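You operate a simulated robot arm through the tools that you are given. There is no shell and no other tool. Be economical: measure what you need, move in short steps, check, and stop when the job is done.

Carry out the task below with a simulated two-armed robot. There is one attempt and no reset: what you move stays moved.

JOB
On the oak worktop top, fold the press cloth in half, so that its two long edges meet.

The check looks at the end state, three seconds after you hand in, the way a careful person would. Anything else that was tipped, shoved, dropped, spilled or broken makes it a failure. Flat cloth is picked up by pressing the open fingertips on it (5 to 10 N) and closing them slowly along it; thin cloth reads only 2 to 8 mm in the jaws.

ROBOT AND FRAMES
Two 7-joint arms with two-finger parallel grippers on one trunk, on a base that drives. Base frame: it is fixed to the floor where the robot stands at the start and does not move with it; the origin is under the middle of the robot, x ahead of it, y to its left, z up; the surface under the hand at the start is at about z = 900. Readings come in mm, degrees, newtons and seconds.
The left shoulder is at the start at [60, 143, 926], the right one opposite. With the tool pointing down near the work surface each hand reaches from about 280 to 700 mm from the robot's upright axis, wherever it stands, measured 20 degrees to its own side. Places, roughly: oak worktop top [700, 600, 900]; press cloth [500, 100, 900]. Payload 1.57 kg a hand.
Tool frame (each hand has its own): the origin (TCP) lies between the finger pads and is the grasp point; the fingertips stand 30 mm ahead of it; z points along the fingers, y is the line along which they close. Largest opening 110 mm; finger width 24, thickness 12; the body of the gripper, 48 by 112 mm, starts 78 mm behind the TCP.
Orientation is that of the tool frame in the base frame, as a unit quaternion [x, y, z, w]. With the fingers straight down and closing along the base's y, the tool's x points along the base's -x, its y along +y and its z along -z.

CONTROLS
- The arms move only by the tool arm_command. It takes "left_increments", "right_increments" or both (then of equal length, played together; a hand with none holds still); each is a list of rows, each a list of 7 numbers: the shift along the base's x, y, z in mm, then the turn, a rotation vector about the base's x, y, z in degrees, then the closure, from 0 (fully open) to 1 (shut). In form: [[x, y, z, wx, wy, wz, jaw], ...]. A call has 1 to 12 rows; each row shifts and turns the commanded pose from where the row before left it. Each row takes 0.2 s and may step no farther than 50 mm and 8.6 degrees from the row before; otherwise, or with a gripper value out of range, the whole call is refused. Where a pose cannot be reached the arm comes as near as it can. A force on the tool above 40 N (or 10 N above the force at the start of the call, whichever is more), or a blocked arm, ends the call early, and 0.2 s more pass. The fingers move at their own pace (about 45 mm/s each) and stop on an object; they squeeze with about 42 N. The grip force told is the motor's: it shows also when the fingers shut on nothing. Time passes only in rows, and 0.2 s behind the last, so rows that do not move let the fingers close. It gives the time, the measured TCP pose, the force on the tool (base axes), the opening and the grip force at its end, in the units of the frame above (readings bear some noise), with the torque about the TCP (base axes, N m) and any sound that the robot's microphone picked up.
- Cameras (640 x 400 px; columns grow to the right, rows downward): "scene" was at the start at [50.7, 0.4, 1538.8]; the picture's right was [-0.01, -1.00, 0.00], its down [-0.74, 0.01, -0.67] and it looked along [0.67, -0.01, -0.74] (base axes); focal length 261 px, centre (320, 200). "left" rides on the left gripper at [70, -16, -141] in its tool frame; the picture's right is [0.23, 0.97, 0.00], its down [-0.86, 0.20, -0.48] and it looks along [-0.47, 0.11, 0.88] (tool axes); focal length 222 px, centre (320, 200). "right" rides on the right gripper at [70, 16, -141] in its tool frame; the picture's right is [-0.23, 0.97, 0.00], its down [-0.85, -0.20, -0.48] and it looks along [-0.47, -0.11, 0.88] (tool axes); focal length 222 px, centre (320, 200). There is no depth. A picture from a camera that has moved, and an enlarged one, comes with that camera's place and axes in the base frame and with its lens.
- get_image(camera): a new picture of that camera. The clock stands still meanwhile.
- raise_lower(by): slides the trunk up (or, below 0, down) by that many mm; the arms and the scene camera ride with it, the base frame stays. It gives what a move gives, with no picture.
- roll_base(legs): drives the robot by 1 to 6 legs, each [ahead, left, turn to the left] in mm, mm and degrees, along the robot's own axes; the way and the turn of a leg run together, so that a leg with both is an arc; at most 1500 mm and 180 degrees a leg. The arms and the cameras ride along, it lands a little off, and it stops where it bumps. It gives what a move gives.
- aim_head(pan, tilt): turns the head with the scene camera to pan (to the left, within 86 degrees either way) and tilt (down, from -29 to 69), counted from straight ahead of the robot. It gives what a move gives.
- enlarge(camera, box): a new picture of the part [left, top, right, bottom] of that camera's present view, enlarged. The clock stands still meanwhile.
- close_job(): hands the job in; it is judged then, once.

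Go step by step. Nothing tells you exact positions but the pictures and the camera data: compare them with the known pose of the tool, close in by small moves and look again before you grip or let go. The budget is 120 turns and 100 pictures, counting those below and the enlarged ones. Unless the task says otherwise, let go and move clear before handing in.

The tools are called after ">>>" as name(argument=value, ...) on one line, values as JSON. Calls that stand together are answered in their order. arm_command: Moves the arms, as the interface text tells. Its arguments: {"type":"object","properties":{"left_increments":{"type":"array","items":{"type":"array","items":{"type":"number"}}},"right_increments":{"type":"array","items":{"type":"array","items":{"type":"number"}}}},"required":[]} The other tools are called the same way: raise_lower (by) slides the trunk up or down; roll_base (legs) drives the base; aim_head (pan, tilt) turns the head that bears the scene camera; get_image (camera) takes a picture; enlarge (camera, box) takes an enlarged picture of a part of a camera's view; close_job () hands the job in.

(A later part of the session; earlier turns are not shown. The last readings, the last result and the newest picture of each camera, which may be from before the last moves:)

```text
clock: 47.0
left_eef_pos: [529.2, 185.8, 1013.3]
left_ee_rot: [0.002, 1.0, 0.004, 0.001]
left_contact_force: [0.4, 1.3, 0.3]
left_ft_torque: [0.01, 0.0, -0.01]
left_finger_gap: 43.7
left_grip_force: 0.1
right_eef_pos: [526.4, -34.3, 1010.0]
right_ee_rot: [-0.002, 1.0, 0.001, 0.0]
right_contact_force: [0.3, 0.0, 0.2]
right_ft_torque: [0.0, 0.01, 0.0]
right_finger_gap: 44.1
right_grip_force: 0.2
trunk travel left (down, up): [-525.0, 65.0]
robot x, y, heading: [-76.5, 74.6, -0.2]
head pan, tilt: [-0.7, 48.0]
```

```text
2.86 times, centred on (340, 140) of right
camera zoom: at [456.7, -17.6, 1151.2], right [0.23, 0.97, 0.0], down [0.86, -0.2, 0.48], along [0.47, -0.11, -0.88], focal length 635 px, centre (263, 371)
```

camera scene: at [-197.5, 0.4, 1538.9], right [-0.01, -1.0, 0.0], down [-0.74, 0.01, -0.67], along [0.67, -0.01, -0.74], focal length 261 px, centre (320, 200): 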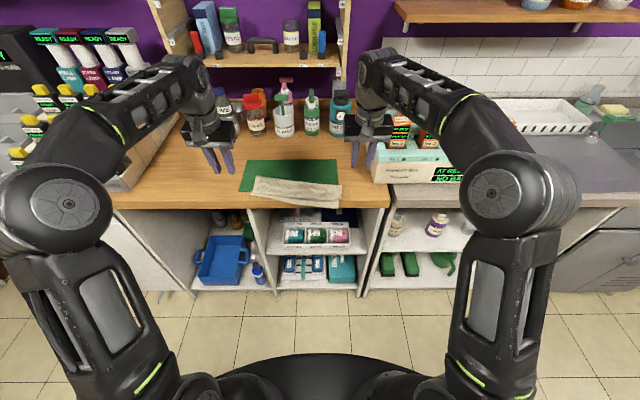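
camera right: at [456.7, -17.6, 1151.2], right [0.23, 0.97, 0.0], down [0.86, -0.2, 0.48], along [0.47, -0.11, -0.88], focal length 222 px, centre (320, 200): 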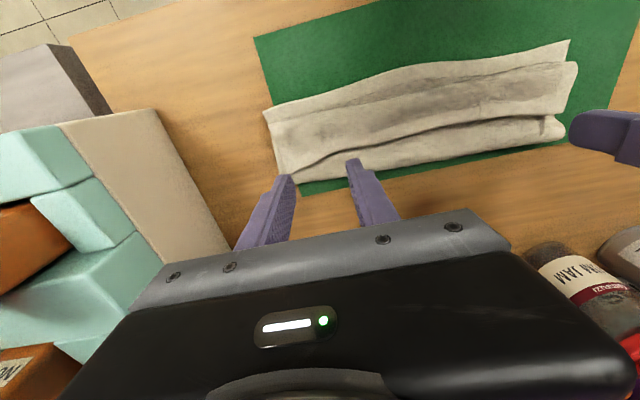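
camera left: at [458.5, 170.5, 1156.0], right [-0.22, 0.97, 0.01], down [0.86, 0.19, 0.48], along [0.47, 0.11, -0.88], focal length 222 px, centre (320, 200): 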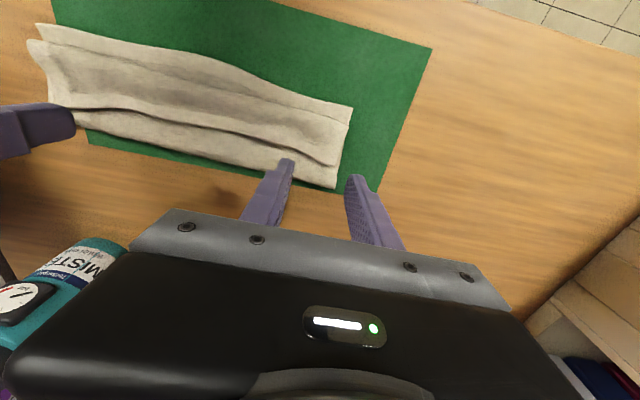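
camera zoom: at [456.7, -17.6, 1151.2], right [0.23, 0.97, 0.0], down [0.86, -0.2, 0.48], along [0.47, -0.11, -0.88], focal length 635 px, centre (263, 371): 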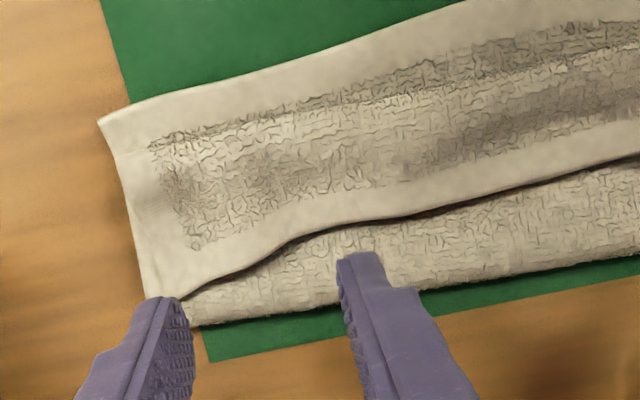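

The flap corners are at about (542, 206) and (546, -73). Before pinching, I test in free air whether both hands can now tilt forward to about 90°.

>>> arm_command(left_increments=[[-3, 0, 5, 0, -8.5, 0, 0.67], [-3, 0, 5, 0, -8.5, 0, 0.67], [-3, 0, 0, 0, -8.5, 0, 0.67], [-3, 0, 0, 0, -8.5, 0, 0.67], [-3, 0, 0, 0, -8.5, 0, 0.67], [-3, 0, 0, 0, -8.5, 0, 0.67], [-3, 0, 0, 0, -8.5, 0, 0.67], [-3, 0, 0, 0, -8.5, 0, 0.67], [-3, 0, 0, 0, -8.5, 0, 0.67], [-3, 0, 0, 0, -8.5, 0, 0.67], [-3, 0, 0, 0, -8.5, 0, 0.67], [0, 0, 0, 0, 0, 0, 0.67]], right_increments=[[-3, 0, 5, 0, -8.5, 0, 0.67], [-3, 0, 5, 0, -8.5, 0, 0.67], [-3, 0, 0, 0, -8.5, 0, 0.67], [-3, 0, 0, 0, -8.5, 0, 0.67], [-3, 0, 0, 0, -8.5, 0, 0.67], [-3, 0, 0, 0, -8.5, 0, 0.67], [-3, 0, 0, 0, -8.5, 0, 0.67], [-3, 0, 0, 0, -8.5, 0, 0.67], [-3, 0, 0, 0, -8.5, 0, 0.67], [-3, 0, 0, 0, -8.5, 0, 0.67], [-3, 0, 0, 0, -8.5, 0, 0.67], [0, 0, 0, 0, 0, 0, 0.67]])

```text
clock: 49.6
left_eef_pos: [500.6, 185.3, 1031.3]
left_ee_rot: [-0.003, 0.687, 0.005, 0.727]
left_contact_force: [0.4, 0.3, -1.1]
left_ft_torque: [0.03, -0.03, -0.04]
left_finger_gap: 36.2
left_grip_force: 0.1
left hand out of reach, approached as far as the arm can: row 11
right_eef_pos: [501.7, -31.0, 1032.0]
right_ee_rot: [-0.001, 0.686, -0.001, 0.727]
right_contact_force: [0.7, 0.3, -0.2]
right_ft_torque: [-0.02, 0.0, 0.0]
right_finger_gap: 36.1
right_grip_force: 0.0
right hand out of reach, approached as far as the arm can: row 11
trunk travel left (down, up): [-525.0, 65.0]
robot x, y, heading: [-75.3, 79.2, 0.0]
head pan, tilt: [-0.7, 48.0]
```

Both hands reach 93° now that the base is centred. I return to fingers-down just above the flap, with jaws 36 mm open.

>>> arm_command(left_increments=[[2, 0, 0, 0, 8.48, 0, 0.67], [2, 0, 0, 0, 8.48, 0, 0.67], [2, 0, 0, 0, 8.48, 0, 0.67], [2, 0, 0, 0, 8.48, 0, 0.67], [3, 0, 0, 0, 8.48, 0, 0.67], [3, 0, -5, 0, 8.48, 0, 0.67], [3, 0, -10, 0, 8.48, 0, 0.67], [3, -1, -15, 0, 8.48, 0, 0.67], [3, -1, -15, 0, 8.48, 0, 0.67], [3, -1, -15, 0, 8.48, 0, 0.67], [0, 0, -16, 0, 8.48, 0, 0.67], [0, 0, 0, 0, 0, 0, 0.67]], right_increments=[[2, -1, 0, 0, 8.48, 0, 0.67], [2, -1, 0, 0, 8.48, 0, 0.67], [2, -1, 0, 0, 8.48, 0, 0.67], [2, -1, 0, 0, 8.48, 0, 0.67], [2, -1, 0, 0, 8.48, 0, 0.67], [2, -2, -5, 0, 8.48, 0, 0.67], [2, -2, -10, 0, 8.48, 0, 0.67], [2, -2, -15, 0, 8.48, 0, 0.67], [3, -2, -15, 0, 8.48, 0, 0.67], [3, -2, -15, 0, 8.48, 0, 0.67], [0, 0, -16, 0, 8.48, 0, 0.67], [0, 0, 0, 0, 0, 0, 0.67]])

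>>> get_image(camera="left")

>>> get_image(camera="right")

```text
clock: 52.2
left_eef_pos: [529.0, 181.8, 955.3]
left_ee_rot: [0.001, 1.0, 0.005, 0.002]
left_contact_force: [0.7, 0.7, 0.0]
left_ft_torque: [0.0, -0.02, 0.02]
left_finger_gap: 36.6
left_grip_force: 0.1
right_eef_pos: [522.1, -46.2, 957.4]
right_ee_rot: [-0.001, 1.0, 0.001, 0.002]
right_contact_force: [-0.5, -0.3, 0.9]
right_ft_torque: [-0.01, -0.03, -0.03]
right_finger_gap: 36.2
right_grip_force: 0.0
trunk travel left (down, up): [-525.0, 65.0]
robot x, y, heading: [-74.0, 78.1, -0.0]
head pan, tilt: [-0.7, 48.0]
```

```text
34 pictures are left
camera left: at [458.3, 166.6, 1097.7], right [-0.22, 0.97, 0.01], down [0.85, 0.19, 0.48], along [0.47, 0.11, -0.88], focal length 222 px, centre (320, 200)
```

left: 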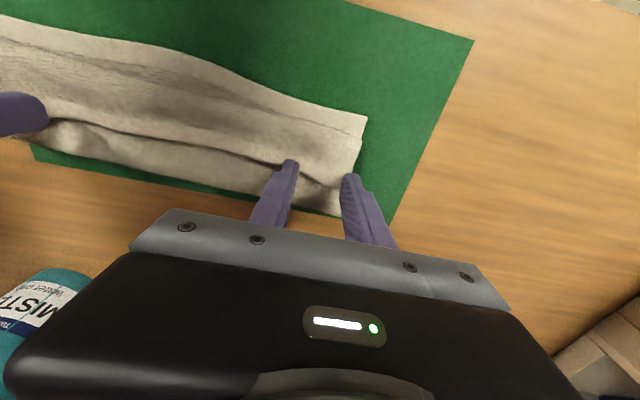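

```text
33 pictures are left
camera right: at [452.1, -30.9, 1097.3], right [0.23, 0.97, 0.0], down [0.85, -0.2, 0.48], along [0.47, -0.11, -0.88], focal length 222 px, centre (320, 200)
```

right: 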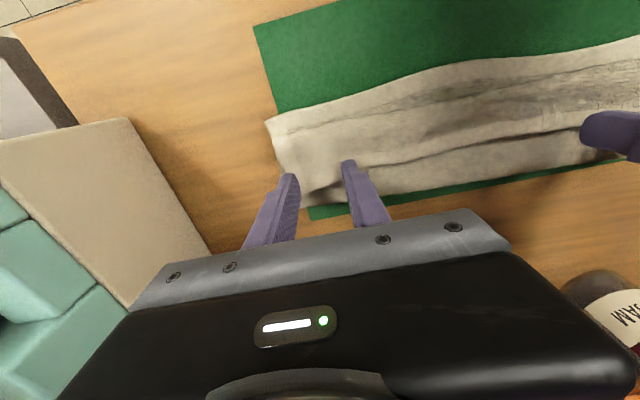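

The fingers sit just inside the flap's edge. I lower to a light touch.

>>> arm_command(left_increments=[[-3, 0, -6, 0, 0, 0, 0.67], [0, 0, -5, 0, 0, 0, 0.67], [0, 0, -3, 0, 0, 0, 0.67], [0, 0, -1, 0, 0, 0, 0.67], [0, 0, 0, 0, 0, 0, 0.67]], right_increments=[[1, 0, -6, 0, 0, 0, 0.67], [0, 0, -5, 0, 0, 0, 0.67], [0, 0, -3, 0, 0, 0, 0.67], [0, 0, -2, 0, 0, 0, 0.67], [0, 0, 0, 0, 0, 0, 0.67]])

```text
clock: 53.4
left_eef_pos: [525.7, 179.2, 939.6]
left_ee_rot: [0.002, 1.0, 0.003, 0.002]
left_contact_force: [1.2, 0.5, 2.8]
left_ft_torque: [0.02, 0.01, 0.02]
left_finger_gap: 35.7
left_grip_force: 0.1
right_eef_pos: [523.1, -46.3, 940.9]
right_ee_rot: [-0.001, 1.0, 0.0, 0.003]
right_contact_force: [0.5, 0.0, 4.0]
right_ft_torque: [0.01, -0.03, -0.01]
right_finger_gap: 36.2
right_grip_force: 0.0
trunk travel left (down, up): [-525.0, 65.0]
robot x, y, heading: [-75.1, 80.7, -0.3]
head pan, tilt: [-0.7, 48.0]
```

Touch is 3 to 4 N on both. I close slowly at that light force.

>>> arm_command(left_increments=[[0, 0, 0, 0, 0, 0, 0.7], [0, 0, 0, 0, 0, 0, 0.73], [0, 0, 0, 0, 0, 0, 0.76], [0, 0, 0.2, 0, 0, 0, 0.79], [0, 0, 0.2, 0, 0, 0, 0.82], [0, 0, 0.2, 0, 0, 0, 0.85], [0, 0, 0.2, 0, 0, 0, 0.88], [0, 0, 0.2, 0, 0, 0, 0.91], [0, 0, 0.2, 0, 0, 0, 0.94], [0, 0, 0, 0, 0, 0, 0.97], [0, 0, 0, 0, 0, 0, 1], [0, 0, 0, 0, 0, 0, 1]], right_increments=[[0, 0, 0, 0, 0, 0, 0.7], [0, 0, 0, 0, 0, 0, 0.73], [0, 0, 0, 0, 0, 0, 0.76], [0, 0, 0.2, 0, 0, 0, 0.79], [0, 0, 0.2, 0, 0, 0, 0.82], [0, 0, 0.2, 0, 0, 0, 0.85], [0, 0, 0.2, 0, 0, 0, 0.88], [0, 0, 0.2, 0, 0, 0, 0.91], [0, 0, 0.2, 0, 0, 0, 0.94], [0, 0, 0, 0, 0, 0, 0.97], [0, 0, 0, 0, 0, 0, 1], [0, 0, 0, 0, 0, 0, 1]])

>>> arm_command(left_increments=[[0, 0, 10, 0, 0, 0, 1], [0, 0, 10, 0, 0, 0, 1], [0, 0, 12, 0, 0, 0, 1], [0, 0, 0, 0, 0, 0, 1]], right_increments=[[0, 0, 10, 0, 0, 0, 1], [0, 0, 10, 0, 0, 0, 1], [0, 0, 12, 0, 0, 0, 1], [0, 0, 0, 0, 0, 0, 1]])

>>> enlarge(camera="scene", box=[250, 150, 410, 260])

>>> get_image(camera="right")

>>> get_image(camera="left")

```text
clock: 56.0
left_eef_pos: [523.8, 179.5, 941.0]
left_ee_rot: [0.002, 1.0, 0.004, 0.002]
left_contact_force: [0.1, -10.0, 1.1]
left_ft_torque: [-0.25, 0.01, 0.07]
left_finger_gap: 8.2
left_grip_force: 26.8
right_eef_pos: [523.7, -46.0, 942.3]
right_ee_rot: [-0.001, 1.0, 0.0, 0.003]
right_contact_force: [-1.1, 8.3, 3.5]
right_ft_torque: [0.27, 0.05, -0.07]
right_finger_gap: 8.3
right_grip_force: 26.7
trunk travel left (down, up): [-525.0, 65.0]
robot x, y, heading: [-76.0, 81.3, -0.0]
head pan, tilt: [-0.7, 48.0]
```

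```text
clock: 57.0
left_eef_pos: [524.1, 180.7, 975.3]
left_ee_rot: [0.002, 1.0, 0.002, 0.002]
left_contact_force: [-0.1, -11.6, 0.0]
left_ft_torque: [-0.37, 0.02, 0.06]
left_finger_gap: 8.2
left_grip_force: 27.1
right_eef_pos: [523.7, -46.8, 974.5]
right_ee_rot: [-0.001, 1.0, 0.0, 0.002]
right_contact_force: [0.5, 11.0, -0.3]
right_ft_torque: [0.35, -0.01, -0.1]
right_finger_gap: 7.9
right_grip_force: 27.3
trunk travel left (down, up): [-525.0, 65.0]
robot x, y, heading: [-74.4, 80.9, 0.0]
head pan, tilt: [-0.7, 48.0]
```

```text
3.64 times, centred on (330, 205) of scene
camera zoom: at [-24.1, 80.3, 1538.8], right [-0.01, -1.0, 0.0], down [-0.74, 0.01, -0.67], along [0.67, -0.01, -0.74], focal length 948 px, centre (284, 182)
```

zoom: 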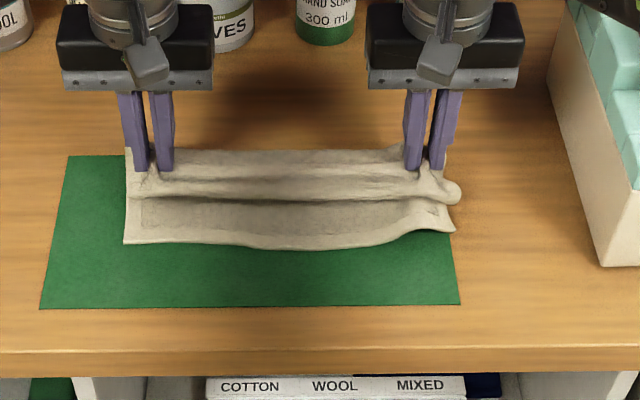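

```text
31 pictures are left
camera right: at [453.6, -30.9, 1115.4], right [0.23, 0.97, 0.0], down [0.85, -0.2, 0.48], along [0.47, -0.11, -0.88], focal length 222 px, centre (320, 200)
```

right: 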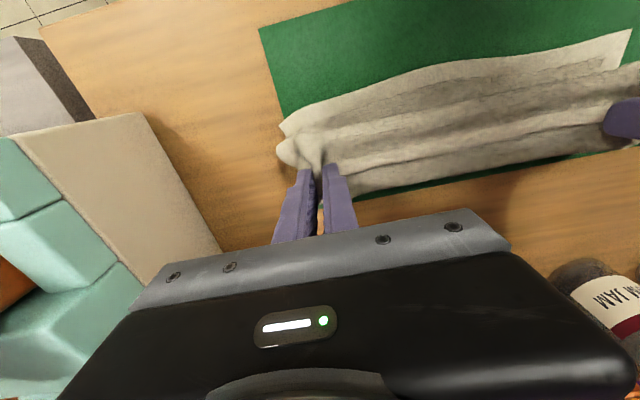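

```text
30 pictures are left
camera left: at [454.3, 165.5, 1117.2], right [-0.22, 0.97, 0.01], down [0.85, 0.19, 0.48], along [0.47, 0.11, -0.88], focal length 222 px, centre (320, 200)
```

left: 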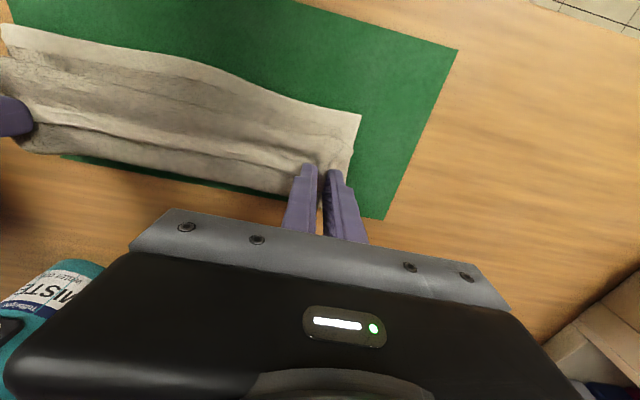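

The pinch again caught both the flap and the layer below. I'll set it down and release, then flip the flap over with closed fingertips: they enter just behind the raised hem edge and push it toward me, without pressing.

>>> arm_command(left_increments=[[0, 0, -12, 0, 0, 0, 1], [0, 0, -10, 0, 0, 0, 1], [0, 0, -8, 0, 0, 0, 1], [0, 0, 0, 0, 0, 0, 0.85], [0, 0, 0, 0, 0, 0, 0.7], [0, 0, 2, 0, 0, 0, 0.6], [0, 0, 8, 0, 0, 0, 0.6], [0, 0, 15, 0, 0, 0, 0.6], [5, 0, 15, 0, 0, 0, 0.8], [10, 0, 0, 0, 0, 0, 1], [15, 0, 0, 0, 0, 0, 1], [15, 0, 0, 0, 0, 0, 1]], right_increments=[[0, 0, -12, 0, 0, 0, 1], [0, 0, -10, 0, 0, 0, 1], [0, 0, -8, 0, 0, 0, 1], [0, 0, 0, 0, 0, 0, 0.85], [0, 0, 0, 0, 0, 0, 0.7], [0, 0, 2, 0, 0, 0, 0.6], [0, 0, 8, 0, 0, 0, 0.6], [0, 0, 15, 0, 0, 0, 0.6], [5, 0, 15, 0, 0, 0, 0.8], [10, 0, 0, 0, 0, 0, 1], [15, 0, 0, 0, 0, 0, 1], [15, 0, 0, 0, 0, 0, 1]])

>>> enlarge(camera="left", box=[60, 0, 380, 200])

>>> enlarge(camera="right", box=[240, 0, 560, 200])

```text
clock: 59.6
left_eef_pos: [570.8, 182.6, 980.9]
left_ee_rot: [0.002, 1.0, 0.003, 0.001]
left_contact_force: [0.0, -0.4, 0.6]
left_ft_torque: [-0.02, 0.01, 0.02]
left_finger_gap: 0.0
left_grip_force: 21.6
right_eef_pos: [569.1, -47.2, 982.2]
right_ee_rot: [-0.001, 1.0, 0.0, 0.002]
right_contact_force: [-0.3, 0.5, 0.7]
right_ft_torque: [-0.02, 0.04, 0.03]
right_finger_gap: 0.2
right_grip_force: 21.7
trunk travel left (down, up): [-525.0, 65.0]
robot x, y, heading: [-73.8, 77.2, -0.2]
head pan, tilt: [-0.7, 48.0]
```

```text
2.00 times, centred on (220, 100) of left
camera zoom: at [500.0, 166.5, 1123.9], right [-0.22, 0.97, 0.01], down [0.85, 0.19, 0.48], along [0.47, 0.11, -0.88], focal length 444 px, centre (520, 400)
```

zoom: 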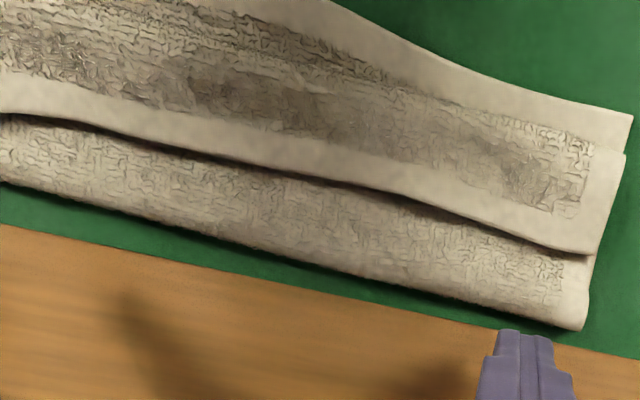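

```text
2.00 times, centred on (400, 100) of right
camera zoom: at [498.5, -30.3, 1123.6], right [0.23, 0.97, 0.0], down [0.85, -0.2, 0.48], along [0.47, -0.11, -0.88], focal length 444 px, centre (160, 400)
```

zoom: 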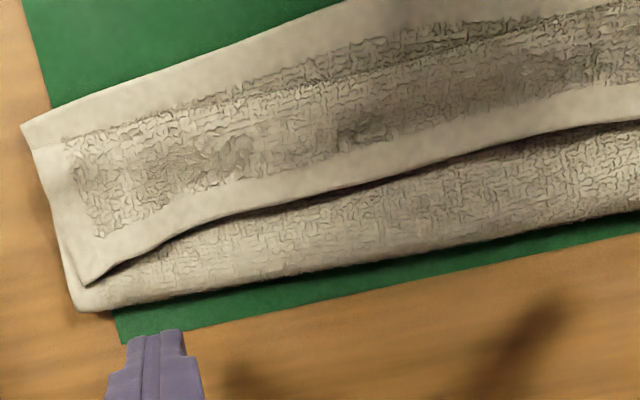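

The hem edge is slightly raised all along x≈531, and the fold is behind it. I place the closed fingertips on the strip behind the hem and find contact.

>>> arm_command(left_increments=[[-8, -11, -10, 0, 0, 0, 1], [-8, -11, -10, 0, 0, 0, 1], [0, 0, -10, 0, 0, 0, 1], [0, 0, -6, 0, 0, 0, 1], [0, 0, -3, 0, 0, 0, 1], [0, 0, 0, 0, 0, 0, 1]], right_increments=[[-8, 16, -10, 0, 0, 0, 1], [-7, 16, -10, 0, 0, 0, 1], [0, 0, -10, 0, 0, 0, 1], [0, 0, -6, 0, 0, 0, 1], [0, 0, -4, 0, 0, 0, 1], [0, 0, 0, 0, 0, 0, 1]])

>>> enlarge(camera="left", box=[160, 70, 400, 220])

```text
clock: 61.0
left_eef_pos: [554.9, 159.7, 943.1]
left_ee_rot: [0.002, 1.0, 0.003, 0.002]
left_contact_force: [0.3, 0.4, 0.6]
left_ft_torque: [0.02, 0.03, -0.02]
left_finger_gap: 0.0
left_grip_force: 21.1
right_eef_pos: [554.0, -17.2, 944.0]
right_ee_rot: [-0.001, 1.0, 0.0, 0.002]
right_contact_force: [0.0, -0.3, 0.0]
right_ft_torque: [0.02, -0.01, -0.01]
right_finger_gap: 0.2
right_grip_force: 21.5
trunk travel left (down, up): [-525.0, 65.0]
robot x, y, heading: [-76.5, 80.0, 0.0]
head pan, tilt: [-0.7, 48.0]
```

```text
2.67 times, centred on (280, 145) of left
camera zoom: at [483.6, 144.6, 1085.8], right [-0.22, 0.97, 0.01], down [0.85, 0.19, 0.48], along [0.47, 0.11, -0.88], focal length 592 px, centre (427, 347)
```

zoom: 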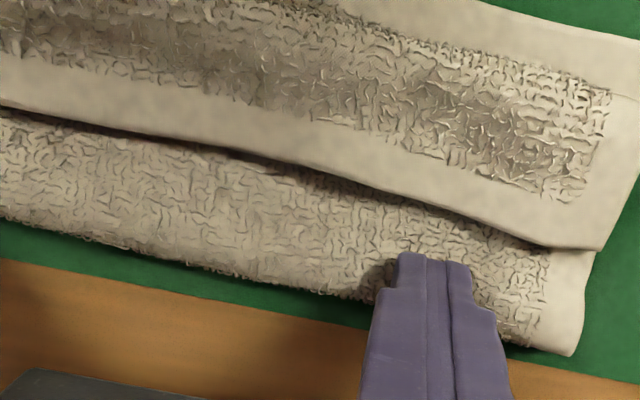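

The fingertip is right behind the hem. I lower to bare contact.

>>> arm_command(left_increments=[[0, 0, -2, 0, 0, 0, 1], [0, 0, -1.5, 0, 0, 0, 1], [0, 0, 0, 0, 0, 0, 1]], right_increments=[[0, 0, -2, 0, 0, 0, 1], [0, 0, -2, 0, 0, 0, 1], [0, 0, 0, 0, 0, 0, 1]])

```text
clock: 61.8
left_eef_pos: [554.7, 159.6, 940.8]
left_ee_rot: [0.001, 1.0, 0.005, 0.002]
left_contact_force: [-0.6, -0.5, 0.0]
left_ft_torque: [0.0, 0.0, -0.01]
left_finger_gap: 0.0
left_grip_force: 21.7
right_eef_pos: [554.2, -15.2, 939.1]
right_ee_rot: [-0.001, 1.0, 0.001, 0.003]
right_contact_force: [-0.5, 0.7, 1.3]
right_ft_torque: [-0.01, 0.02, -0.02]
right_finger_gap: 0.0
right_grip_force: 21.5
trunk travel left (down, up): [-525.0, 65.0]
robot x, y, heading: [-75.1, 81.3, 0.1]
head pan, tilt: [-0.7, 48.0]
```

Almost touching. I go 1 to 2 mm lower and sweep 45 mm toward me slowly, then look.

>>> arm_command(left_increments=[[0, 0, -2, 0, 0, 0, 1], [-6, 0, 0, 0, 0, 0, 1], [-6, 0, 0, 0, 0, 0, 1], [-6, 0, 0, 0, 0, 0, 1], [-6, 0, 0, 0, 0, 0, 1], [-7, 0, 0, 0, 0, 0, 1], [-7, 0, 0, 0, 0, 0, 1], [-7, 0, 0, 0, 0, 0, 1], [0, 0, 0, 0, 0, 0, 1]], right_increments=[[0, 0, -0.7, 0, 0, 0, 1], [-6, 0, 0, 0, 0, 0, 1], [-6, 0, 0, 0, 0, 0, 1], [-6, 0, 0, 0, 0, 0, 1], [-6, 0, 0, 0, 0, 0, 1], [-7, 0, 0, 0, 0, 0, 1], [-7, 0, 0, 0, 0, 0, 1], [-7, 0, 0, 0, 0, 0, 1], [0, 0, 0, 0, 0, 0, 1]])

>>> enlarge(camera="scene", box=[250, 150, 410, 260])

>>> enlarge(camera="left", box=[60, 40, 380, 240])

```text
clock: 63.8
left_eef_pos: [509.4, 158.7, 938.2]
left_ee_rot: [0.002, 1.0, 0.004, 0.002]
left_contact_force: [0.3, 0.8, 1.3]
left_ft_torque: [-0.02, -0.03, 0.0]
left_finger_gap: 0.0
left_grip_force: 21.1
right_eef_pos: [510.7, -16.4, 939.0]
right_ee_rot: [-0.001, 1.0, 0.001, 0.003]
right_contact_force: [0.3, -0.2, 0.4]
right_ft_torque: [-0.01, -0.01, 0.02]
right_finger_gap: 0.3
right_grip_force: 21.1
trunk travel left (down, up): [-525.0, 65.0]
robot x, y, heading: [-78.1, 78.5, -0.1]
head pan, tilt: [-0.7, 48.0]
```

```text
3.64 times, centred on (330, 205) of scene
camera zoom: at [-24.4, 80.3, 1538.8], right [-0.01, -1.0, 0.0], down [-0.74, 0.01, -0.67], along [0.67, -0.01, -0.74], focal length 948 px, centre (284, 182)
```

zoom: 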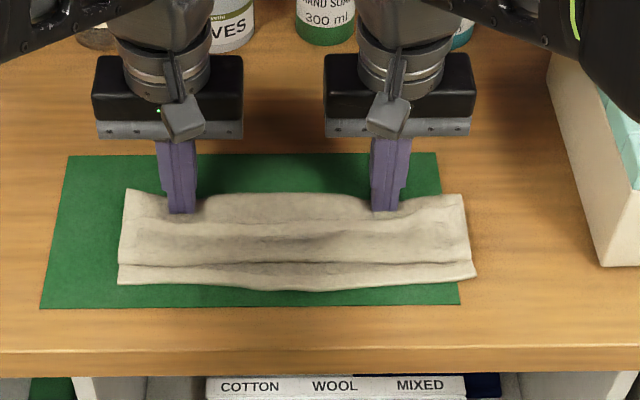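

```text
2.00 times, centred on (220, 140) of left
camera zoom: at [438.7, 143.7, 1080.5], right [-0.22, 0.97, 0.01], down [0.85, 0.19, 0.48], along [0.47, 0.11, -0.88], focal length 444 px, centre (520, 320)
```

zoom: 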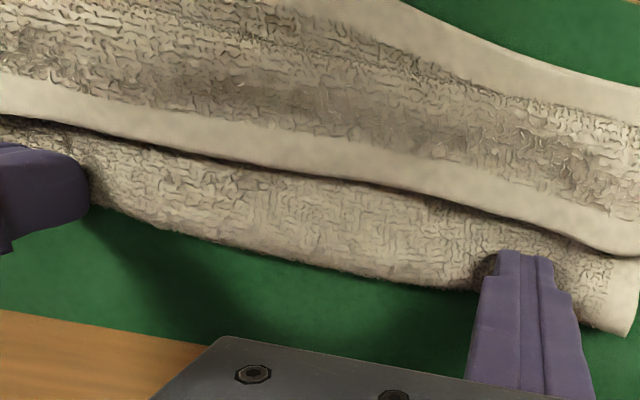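

The closed fingers slid the whole cloth, with no harm done. A better way is to pinch both layers near the fold, lift the cloth so it hangs, and let gravity drop the curled hem. I position over the fold corners.

>>> arm_command(left_increments=[[0, 0, 10, 0, 0, 0, 1], [0, 0, 20, 0, 0, 0, 0.6], [5, 12, 0, 0, 0, 0, 0.6], [6, 12, 0, 0, 0, 0, 0.6], [0, 0, 0, 0, 0, 0, 0.6]], right_increments=[[0, 0, 10, 0, 0, 0, 1], [0, 0, 20, 0, 0, 0, 0.6], [4, -20, 0, 0, 0, 0, 0.6], [4, -22, 0, 0, 0, 0, 0.6], [0, 0, 0, 0, 0, 0, 0.6]])

>>> get_image(camera="left")

>>> get_image(camera="right")

```text
clock: 65.0
left_eef_pos: [519.9, 181.7, 968.6]
left_ee_rot: [0.001, 1.0, 0.005, 0.003]
left_contact_force: [0.9, 0.4, 0.1]
left_ft_torque: [0.03, 0.01, 0.0]
left_finger_gap: 43.8
left_grip_force: 0.1
right_eef_pos: [516.8, -55.8, 969.9]
right_ee_rot: [-0.001, 1.0, -0.001, 0.002]
right_contact_force: [0.1, 0.6, 0.6]
right_ft_torque: [-0.02, -0.01, 0.02]
right_finger_gap: 44.0
right_grip_force: 0.1
trunk travel left (down, up): [-525.0, 65.0]
robot x, y, heading: [-76.1, 79.3, 0.1]
head pan, tilt: [-0.7, 48.0]
```

```text
24 pictures are left
camera left: at [449.0, 166.8, 1111.1], right [-0.22, 0.97, 0.01], down [0.85, 0.19, 0.48], along [0.47, 0.11, -0.88], focal length 222 px, centre (320, 200)
```

left: 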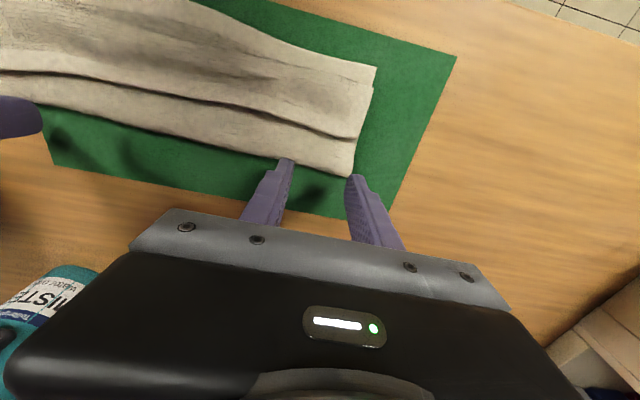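

```text
23 pictures are left
camera right: at [446.6, -39.2, 1110.6], right [0.23, 0.97, 0.0], down [0.85, -0.2, 0.48], along [0.47, -0.11, -0.88], focal length 222 px, centre (320, 200)
```

right: 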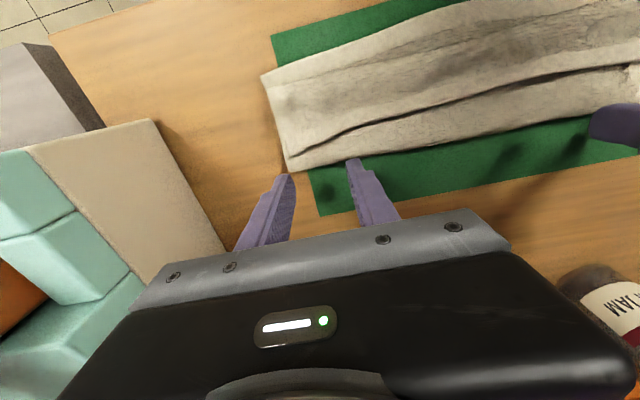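

The strip between hem and fold is at x≈490–526 on the left and 503–522 on the right. I shift to those and lower to contact.

>>> arm_command(left_increments=[[-4, 0, -8, 0, 0, 0, 0.6], [-4, 0, -8, 0, 0, 0, 0.6], [0, 0, -8, 0, 0, 0, 0.6], [0, 0, -5, 0, 0, 0, 0.6], [0, 0, -2, 0, 0, 0, 0.6], [0, 0, 0, 0, 0, 0, 0.6]], right_increments=[[-1, 10, -8, 0, 0, 0, 0.6], [-1, 10, -8, 0, 0, 0, 0.6], [0, 0, -8, 0, 0, 0, 0.6], [0, 0, -5, 0, 0, 0, 0.6], [0, 0, -2, 0, 0, 0, 0.6], [0, 0, 0, 0, 0, 0, 0.6]])

```text
clock: 66.4
left_eef_pos: [511.3, 185.2, 937.7]
left_ee_rot: [0.001, 1.0, 0.003, 0.002]
left_contact_force: [0.3, -0.1, 2.4]
left_ft_torque: [-0.04, 0.02, -0.01]
left_finger_gap: 43.8
left_grip_force: 0.0
right_eef_pos: [516.4, -36.6, 938.5]
right_ee_rot: [0.0, 1.0, 0.0, 0.002]
right_contact_force: [-0.1, 0.6, 2.3]
right_ft_torque: [-0.03, -0.03, 0.03]
right_finger_gap: 44.1
right_grip_force: 0.1
trunk travel left (down, up): [-525.0, 65.0]
robot x, y, heading: [-77.3, 77.8, -0.0]
head pan, tilt: [-0.7, 48.0]
```

Contact is 2.4 N on both. I press about 2 mm more, since I want both layers this time, and close slowly.

>>> arm_command(left_increments=[[0, 0, -2, 0, 0, 0, 0.6], [0, 0, 0, 0, 0, 0, 0.64], [0, 0, 0, 0, 0, 0, 0.68], [0, 0, 0, 0, 0, 0, 0.72], [0, 0, 0, 0, 0, 0, 0.76], [0, 0, 0, 0, 0, 0, 0.8], [0, 0, 0, 0, 0, 0, 0.84], [0, 0, 0, 0, 0, 0, 0.88], [0, 0, 0, 0, 0, 0, 0.92], [0, 0, 0, 0, 0, 0, 0.96], [0, 0, 0, 0, 0, 0, 1], [0, 0, 0, 0, 0, 0, 1]], right_increments=[[0, 0, -2, 0, 0, 0, 0.6], [0, 0, 0, 0, 0, 0, 0.64], [0, 0, 0, 0, 0, 0, 0.68], [0, 0, 0, 0, 0, 0, 0.72], [0, 0, 0, 0, 0, 0, 0.76], [0, 0, 0, 0, 0, 0, 0.8], [0, 0, 0, 0, 0, 0, 0.84], [0, 0, 0, 0, 0, 0, 0.88], [0, 0, 0, 0, 0, 0, 0.92], [0, 0, 0, 0, 0, 0, 0.96], [0, 0, 0, 0, 0, 0, 1], [0, 0, 0, 0, 0, 0, 1]])

>>> arm_command(left_increments=[[0, 0, 10, 0, 0, 0, 1], [0, 0, 12, 0, 0, 0, 1], [0, 0, 14, 0, 0, 0, 1], [-5, 0, 14, 0, 0, 0, 1], [-5, 0, 14, 0, 0, 0, 1], [0, 0, 0, 0, 0, 0, 1]], right_increments=[[0, 0, 10, 0, 0, 0, 1], [0, 0, 12, 0, 0, 0, 1], [0, 0, 14, 0, 0, 0, 1], [-5, 0, 14, 0, 0, 0, 1], [-5, 0, 14, 0, 0, 0, 1], [0, 0, 0, 0, 0, 0, 1]])

>>> enlarge(camera="scene", box=[250, 150, 410, 260])

```text
clock: 69.0
left_eef_pos: [511.3, 183.5, 936.0]
left_ee_rot: [0.001, 1.0, 0.003, 0.002]
left_contact_force: [-0.2, -6.9, 8.7]
left_ft_torque: [-0.21, 0.02, 0.02]
left_finger_gap: 7.9
left_grip_force: 26.8
right_eef_pos: [513.8, -35.1, 938.0]
right_ee_rot: [-0.001, 1.0, 0.0, 0.004]
right_contact_force: [0.5, 9.3, 7.7]
right_ft_torque: [0.3, 0.06, -0.05]
right_finger_gap: 5.3
right_grip_force: 25.8
trunk travel left (down, up): [-525.0, 65.0]
robot x, y, heading: [-78.4, 77.4, -0.0]
head pan, tilt: [-0.7, 48.0]
```

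```text
clock: 70.4
left_eef_pos: [502.3, 183.1, 999.0]
left_ee_rot: [0.002, 1.0, 0.003, 0.002]
left_contact_force: [0.1, -6.4, -0.1]
left_ft_torque: [-0.18, 0.0, 0.03]
left_finger_gap: 7.3
left_grip_force: 26.1
right_eef_pos: [505.5, -38.8, 1001.3]
right_ee_rot: [-0.001, 1.0, 0.0, 0.002]
right_contact_force: [0.3, 6.4, -0.6]
right_ft_torque: [0.22, -0.02, -0.05]
right_finger_gap: 4.5
right_grip_force: 24.7
trunk travel left (down, up): [-525.0, 65.0]
robot x, y, heading: [-77.2, 80.0, 0.3]
head pan, tilt: [-0.7, 48.0]
```

```text
3.64 times, centred on (330, 205) of scene
camera zoom: at [-24.0, 80.3, 1538.8], right [-0.01, -1.0, 0.0], down [-0.74, 0.01, -0.67], along [0.67, -0.01, -0.74], focal length 948 px, centre (284, 182)
```

zoom: 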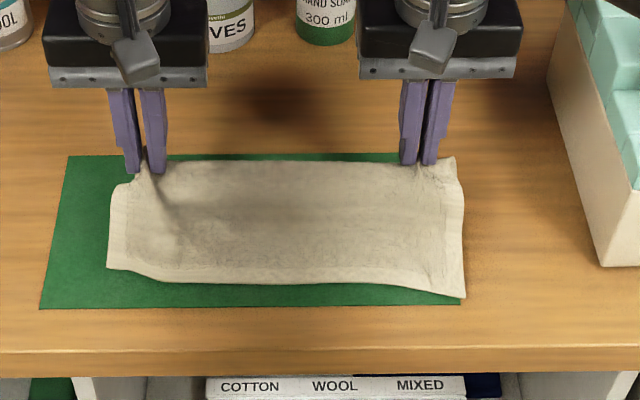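

Gravity unrolled the hem, and the top layer now hangs straight with its hem at the front. I lay it down by lowering while moving away, so both layers are drawn flat.

>>> arm_command(left_increments=[[5, 0, -10, 0, 0, 0, 1], [5, 0, -10, 0, 0, 0, 1], [6, 0, -10, 0, 0, 0, 1], [6, 0, -10, 0, 0, 0, 1], [6, 0, -10, 0, 0, 0, 1], [4, 0, -8, 0, 0, 0, 1], [0, 0, 0, 0, 0, 0, 1]], right_increments=[[5, 0, -10, 0, 0, 0, 1], [5, 0, -10, 0, 0, 0, 1], [6, 0, -10, 0, 0, 0, 1], [6, 0, -10, 0, 0, 0, 1], [6, 0, -10, 0, 0, 0, 1], [4, 0, -8, 0, 0, 0, 1], [0, 0, 0, 0, 0, 0, 1]])

>>> enlarge(camera="scene", box=[260, 170, 390, 250])

>>> get_image(camera="left")

>>> get_image(camera="right")

```text
clock: 72.0
left_eef_pos: [534.6, 183.3, 942.8]
left_ee_rot: [0.001, 1.0, 0.004, 0.003]
left_contact_force: [-0.5, -5.9, 0.9]
left_ft_torque: [-0.17, 0.03, 0.02]
left_finger_gap: 7.0
left_grip_force: 26.3
right_eef_pos: [537.6, -36.9, 943.1]
right_ee_rot: [-0.002, 1.0, -0.001, 0.002]
right_contact_force: [0.0, 5.3, 0.0]
right_ft_torque: [0.17, -0.01, -0.01]
right_finger_gap: 4.3
right_grip_force: 24.5
trunk travel left (down, up): [-525.0, 65.0]
robot x, y, heading: [-74.6, 76.9, 0.2]
head pan, tilt: [-0.7, 48.0]
```

```text
4.92 times, centred on (325, 210) of scene
camera zoom: at [-24.4, 80.3, 1538.8], right [-0.01, -1.0, 0.0], down [-0.74, 0.01, -0.67], along [0.67, -0.01, -0.74], focal length 1283 px, centre (295, 151)
```

zoom: 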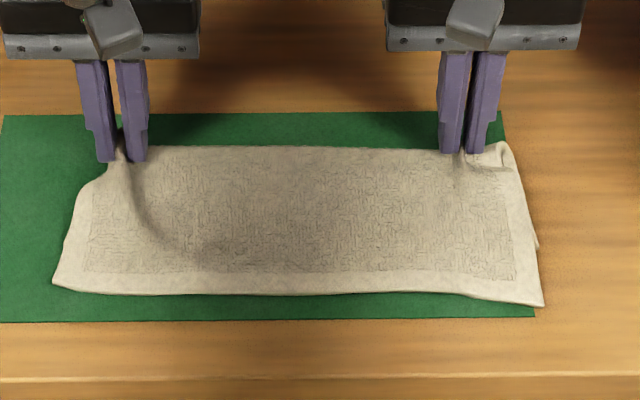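

```text
20 pictures are left
camera left: at [462.8, 167.9, 1084.3], right [-0.22, 0.97, 0.01], down [0.85, 0.19, 0.48], along [0.47, 0.11, -0.88], focal length 222 px, centre (320, 200)
```

left: 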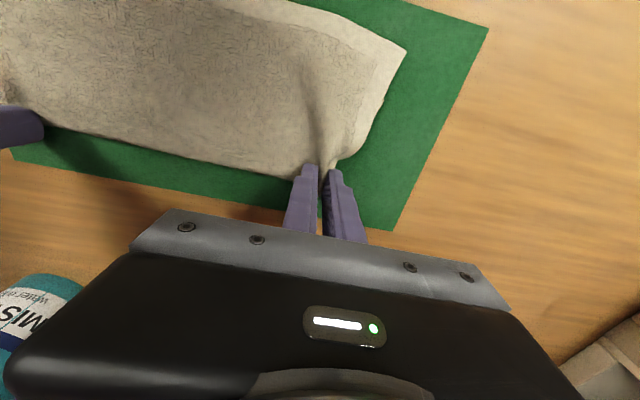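

```text
19 pictures are left
camera right: at [466.8, -20.5, 1083.1], right [0.23, 0.97, 0.0], down [0.85, -0.2, 0.48], along [0.47, -0.11, -0.88], focal length 222 px, centre (320, 200)
```

right: 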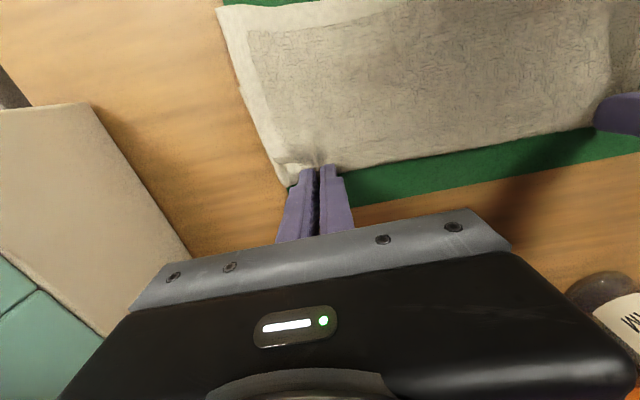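

The cloth lies flat and folded, with its front edge straight. I lower the last few millimetres, open, and lift straight off.

>>> arm_command(left_increments=[[1, 0, -4, 0, 0, 0, 1], [0, 0, 0, 0, 0, 0, 0.9], [0, 0, 0, 0, 0, 0, 0.8], [0, 0, 0, 0, 0, 0, 0.7], [0, 0, 0, 0, 0, 0, 0.6], [0, 0, 0, 0, 0, 0, 0.55], [0, 0, 5, 0, 0, 0, 0.55], [0, 0, 12, 0, 0, 0, 0.55], [0, 0, 25, 0, 0, 0, 0.55], [0, 15, 30, 0, 0, 0, 0.55], [0, 15, 20, 0, 0, 0, 0.55], [0, 0, 0, 0, 0, 0, 0.55]], right_increments=[[1, 0, -4, 0, 0, 0, 1], [0, 0, 0, 0, 0, 0, 0.9], [0, 0, 0, 0, 0, 0, 0.8], [0, 0, 0, 0, 0, 0, 0.7], [0, 0, 0, 0, 0, 0, 0.6], [0, 0, 0, 0, 0, 0, 0.55], [0, 0, 5, 0, 0, 0, 0.55], [0, 0, 12, 0, 0, 0, 0.55], [0, 0, 25, 0, 0, 0, 0.55], [0, -15, 30, 0, 0, 0, 0.55], [0, -15, 20, 0, 0, 0, 0.55], [0, 0, 0, 0, 0, 0, 0.55]])

>>> enlarge(camera="scene", box=[260, 165, 390, 245])

>>> enlarge(camera="left", box=[60, 0, 380, 200])

>>> enlarge(camera="right", box=[240, 0, 560, 200])

```text
clock: 74.6
left_eef_pos: [533.6, 212.9, 1030.4]
left_ee_rot: [0.002, 1.0, 0.004, 0.002]
left_contact_force: [-0.4, 0.3, 0.2]
left_ft_torque: [-0.02, -0.02, -0.01]
left_finger_gap: 49.4
left_grip_force: 0.0
right_eef_pos: [539.9, -67.6, 1032.4]
right_ee_rot: [-0.001, 1.0, 0.0, 0.002]
right_contact_force: [0.5, -0.4, -0.1]
right_ft_torque: [0.0, -0.01, -0.01]
right_finger_gap: 49.5
right_grip_force: 0.0
trunk travel left (down, up): [-525.0, 65.0]
robot x, y, heading: [-74.4, 82.6, 0.1]
head pan, tilt: [-0.7, 48.0]
```

```text
4.92 times, centred on (325, 205) of scene
camera zoom: at [-24.1, 80.3, 1538.8], right [-0.01, -1.0, 0.0], down [-0.74, 0.01, -0.67], along [0.67, -0.01, -0.74], focal length 1283 px, centre (295, 175)
```

zoom: 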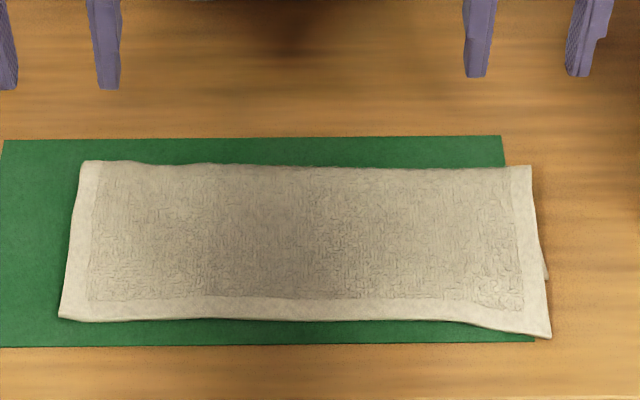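

```text
2.00 times, centred on (220, 100) of left
camera zoom: at [462.6, 197.6, 1172.1], right [-0.22, 0.97, 0.01], down [0.85, 0.19, 0.48], along [0.47, 0.11, -0.88], focal length 444 px, centre (520, 400)
```

zoom: 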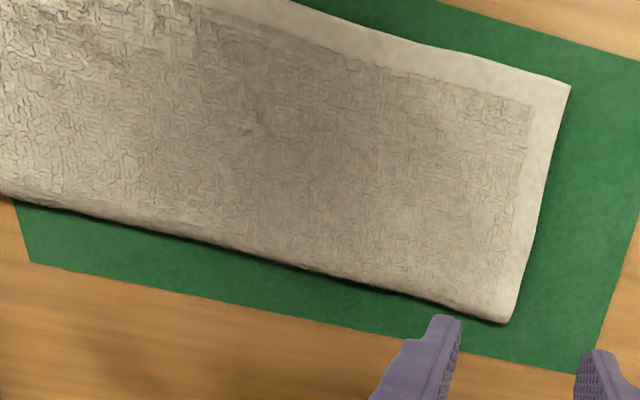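

```text
2.00 times, centred on (400, 100) of right
camera zoom: at [468.3, -51.3, 1172.0], right [0.23, 0.97, 0.0], down [0.85, -0.2, 0.48], along [0.47, -0.11, -0.88], focal length 444 px, centre (160, 400)
```

zoom: 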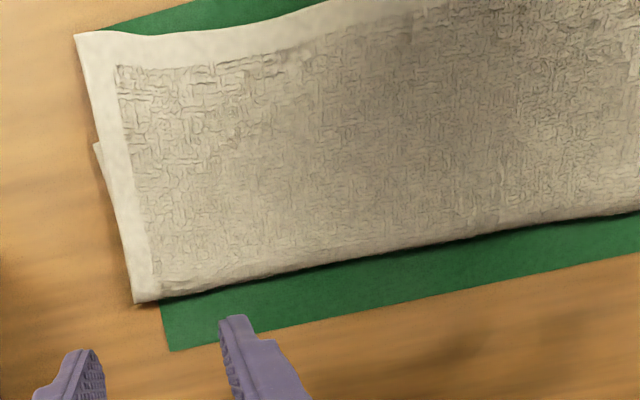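

The fold is clean, but not yet halfway. The top hem overhangs the hidden lower edge by about 24 mm on the left and 45 mm on the right (the lower corner shows at (456, -83)). That overhanging hem is a single layer on the mat, so I can pinch it and move it back. I move over it.

>>> arm_command(left_increments=[[-24, -8, -19, 0, 0, 0, 0.6], [-24, -8, -19, 0, 0, 0, 0.6], [-23, -8, -19, 0, 0, 0, 0.6], [-23, -7, -18, 0, 0, 0, 0.6], [0, 0, 0, 0, 0, 0, 0.6]], right_increments=[[-29, 6, -19, 0, 0, 0, 0.6], [-29, 6, -19, 0, 0, 0, 0.6], [-29, 6, -19, 0, 0, 0, 0.6], [-28, 6, -19, 0, 0, 0, 0.6], [0, 0, 0, 0, 0, 0, 0.6]])

>>> get_image(camera="left")

>>> get_image(camera="right")

```text
clock: 75.8
left_eef_pos: [441.0, 182.2, 954.0]
left_ee_rot: [0.002, 1.0, 0.004, 0.004]
left_contact_force: [0.4, -1.0, 0.2]
left_ft_torque: [-0.03, -0.02, 0.03]
left_finger_gap: 43.9
left_grip_force: 0.1
right_eef_pos: [423.5, -44.8, 955.3]
right_ee_rot: [-0.001, 1.0, 0.0, 0.002]
right_contact_force: [0.2, -0.2, 0.6]
right_ft_torque: [-0.02, 0.0, 0.01]
right_finger_gap: 44.3
right_grip_force: 0.2
trunk travel left (down, up): [-525.0, 65.0]
robot x, y, heading: [-73.9, 81.4, 0.0]
head pan, tilt: [-0.7, 48.0]
```

```text
15 pictures are left
camera left: at [369.5, 166.5, 1096.0], right [-0.22, 0.97, 0.01], down [0.85, 0.19, 0.48], along [0.47, 0.11, -0.88], focal length 222 px, centre (320, 200)
```

left: 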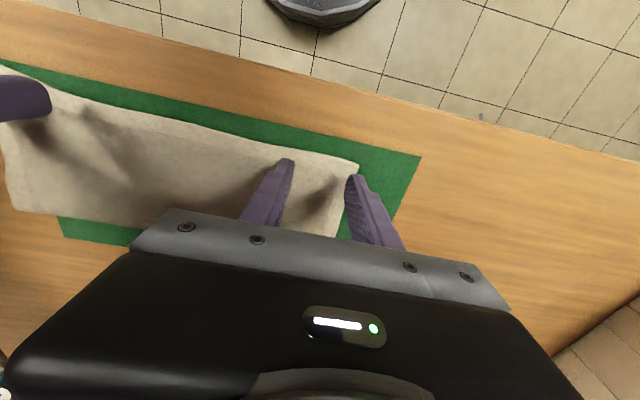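

```text
14 pictures are left
camera right: at [352.9, -29.0, 1095.7], right [0.23, 0.97, 0.0], down [0.85, -0.2, 0.48], along [0.47, -0.11, -0.88], focal length 222 px, centre (320, 200)
```

right: 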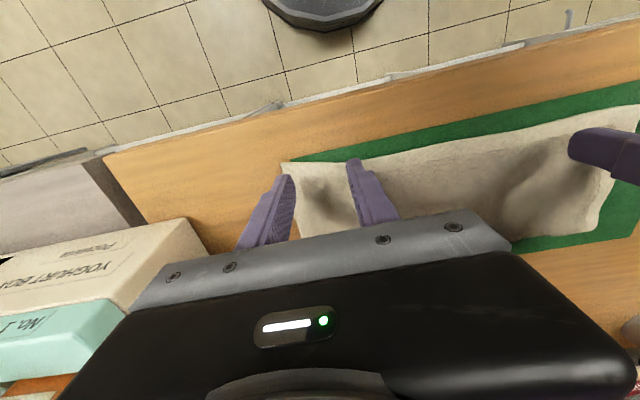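

The near corners are confirmed at (425, 215) and (412, -75), and the fingers stand over the single-layer strip. I lower to contact.

>>> arm_command(left_increments=[[-1, 0, -7, 0, 0, 0, 0.6], [0, 0, -6, 0, 0, 0, 0.6], [0, 0, -4, 0, 0, 0, 0.6], [0, 0, -2, 0, 0, 0, 0.6], [0, 0, 0, 0, 0, 0, 0.6]], right_increments=[[2, 0, -7, 0, 0, 0, 0.6], [0, 0, -6, 0, 0, 0, 0.6], [0, 0, -4, 0, 0, 0, 0.6], [0, 0, -2, 0, 0, 0, 0.6], [0, 0, 0, 0, 0, 0, 0.6]])

```text
clock: 77.0
left_eef_pos: [440.5, 180.4, 936.4]
left_ee_rot: [0.002, 1.0, 0.003, 0.002]
left_contact_force: [0.3, 0.9, -0.4]
left_ft_torque: [0.0, 0.02, 0.02]
left_finger_gap: 44.1
left_grip_force: 0.0
right_eef_pos: [425.5, -43.0, 936.4]
right_ee_rot: [0.0, 1.0, 0.001, 0.003]
right_contact_force: [0.6, -0.8, 0.6]
right_ft_torque: [-0.02, -0.04, 0.0]
right_finger_gap: 44.0
right_grip_force: 0.0
trunk travel left (down, up): [-525.0, 65.0]
robot x, y, heading: [-75.6, 81.0, 0.0]
head pan, tilt: [-0.7, 48.0]
```

>>> arm_command(left_increments=[[0, 0, -2, 0, 0, 0, 0.6], [0, 0, -1, 0, 0, 0, 0.6], [0, 0, 0, 0, 0, 0, 0.6]], right_increments=[[0, 0, -2, 0, 0, 0, 0.6], [0, 0, -1, 0, 0, 0, 0.6], [0, 0, 0, 0, 0, 0, 0.6]])

```text
clock: 77.8
left_eef_pos: [439.2, 182.2, 934.3]
left_ee_rot: [0.002, 1.0, 0.003, 0.002]
left_contact_force: [1.0, -1.6, 7.0]
left_ft_torque: [-0.07, -0.05, -0.02]
left_finger_gap: 44.0
left_grip_force: 0.0
right_eef_pos: [425.3, -43.8, 934.1]
right_ee_rot: [-0.001, 1.0, -0.001, 0.004]
right_contact_force: [2.8, 0.1, 6.7]
right_ft_torque: [-0.06, -0.07, 0.0]
right_finger_gap: 43.6
right_grip_force: 0.0
trunk travel left (down, up): [-525.0, 65.0]
robot x, y, heading: [-76.3, 77.6, 0.2]
head pan, tilt: [-0.7, 48.0]
```

At 7 N on each side, I close slowly and then lift a little to check that only the top layer comes up.

>>> arm_command(left_increments=[[0, 0, 0, 0, 0, 0, 0.64], [0, 0, 0, 0, 0, 0, 0.68], [0, 0, 0, 0, 0, 0, 0.72], [0, 0, 0, 0, 0, 0, 0.76], [0, 0, 0, 0, 0, 0, 0.8], [0, 0, 0, 0, 0, 0, 0.84], [0, 0, 0, 0, 0, 0, 0.88], [0, 0, 0, 0, 0, 0, 0.92], [0, 0, 0, 0, 0, 0, 0.96], [0, 0, 0, 0, 0, 0, 1], [0, 0, 0, 0, 0, 0, 1]], right_increments=[[0, 0, 0, 0, 0, 0, 0.64], [0, 0, 0, 0, 0, 0, 0.68], [0, 0, 0, 0, 0, 0, 0.72], [0, 0, 0, 0, 0, 0, 0.76], [0, 0, 0, 0, 0, 0, 0.8], [0, 0, 0, 0, 0, 0, 0.84], [0, 0, 0, 0, 0, 0, 0.88], [0, 0, 0, 0, 0, 0, 0.92], [0, 0, 0, 0, 0, 0, 0.96], [0, 0, 0, 0, 0, 0, 1], [0, 0, 0, 0, 0, 0, 1]])

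>>> arm_command(left_increments=[[2, 0, 10, 0, 0, 0, 1], [4, 0, 12, 0, 0, 0, 1], [8, 0, 12, 0, 0, 0, 1], [10, 0, 12, 0, 0, 0, 1], [10, 0, 10, 0, 0, 0, 1], [0, 0, 0, 0, 0, 0, 1]], right_increments=[[2, 0, 10, 0, 0, 0, 1], [6, 0, 12, 0, 0, 0, 1], [10, 0, 12, 0, 0, 0, 1], [14, 0, 12, 0, 0, 0, 1], [14, 0, 10, 0, 0, 0, 1], [0, 0, 0, 0, 0, 0, 1]])

>>> get_image(camera="right")

>>> enlarge(camera="scene", box=[250, 150, 410, 260])

```text
clock: 80.2
left_eef_pos: [439.0, 180.7, 933.3]
left_ee_rot: [0.001, 1.0, 0.004, 0.002]
left_contact_force: [-0.1, -7.5, 6.0]
left_ft_torque: [-0.23, 0.0, 0.01]
left_finger_gap: 4.3
left_grip_force: 24.8
right_eef_pos: [423.3, -42.7, 932.4]
right_ee_rot: [-0.001, 1.0, 0.001, 0.004]
right_contact_force: [-0.6, 9.1, 12.2]
right_ft_torque: [0.3, -0.05, 0.07]
right_finger_gap: 5.0
right_grip_force: 25.7
trunk travel left (down, up): [-525.0, 65.0]
robot x, y, heading: [-73.9, 82.2, -0.2]
head pan, tilt: [-0.7, 48.0]
```

```text
clock: 81.6
left_eef_pos: [474.3, 181.8, 987.9]
left_ee_rot: [0.002, 1.0, 0.003, 0.003]
left_contact_force: [-0.4, -9.3, -0.4]
left_ft_torque: [-0.3, 0.01, 0.02]
left_finger_gap: 4.0
left_grip_force: 24.8
right_eef_pos: [470.6, -43.9, 986.8]
right_ee_rot: [-0.001, 1.0, 0.0, 0.002]
right_contact_force: [0.3, 10.0, -0.3]
right_ft_torque: [0.28, 0.02, 0.1]
right_finger_gap: 4.7
right_grip_force: 24.8
trunk travel left (down, up): [-525.0, 65.0]
robot x, y, heading: [-72.3, 81.0, 0.3]
head pan, tilt: [-0.7, 48.0]
```

```text
13 pictures are left
camera right: at [399.7, -28.0, 1127.7], right [0.23, 0.97, 0.0], down [0.85, -0.2, 0.48], along [0.47, -0.11, -0.88], focal length 222 px, centre (320, 200)
```

right: 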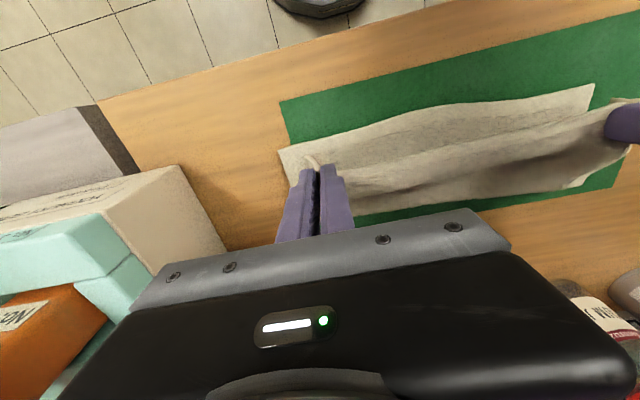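

```text
3.64 times, centred on (330, 205) of scene
camera zoom: at [-24.5, 80.2, 1538.8], right [-0.01, -1.0, 0.0], down [-0.74, 0.01, -0.67], along [0.67, -0.01, -0.74], focal length 948 px, centre (284, 182)
```

zoom: 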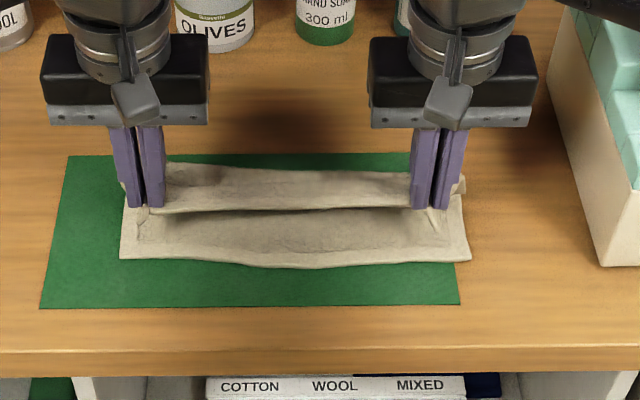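

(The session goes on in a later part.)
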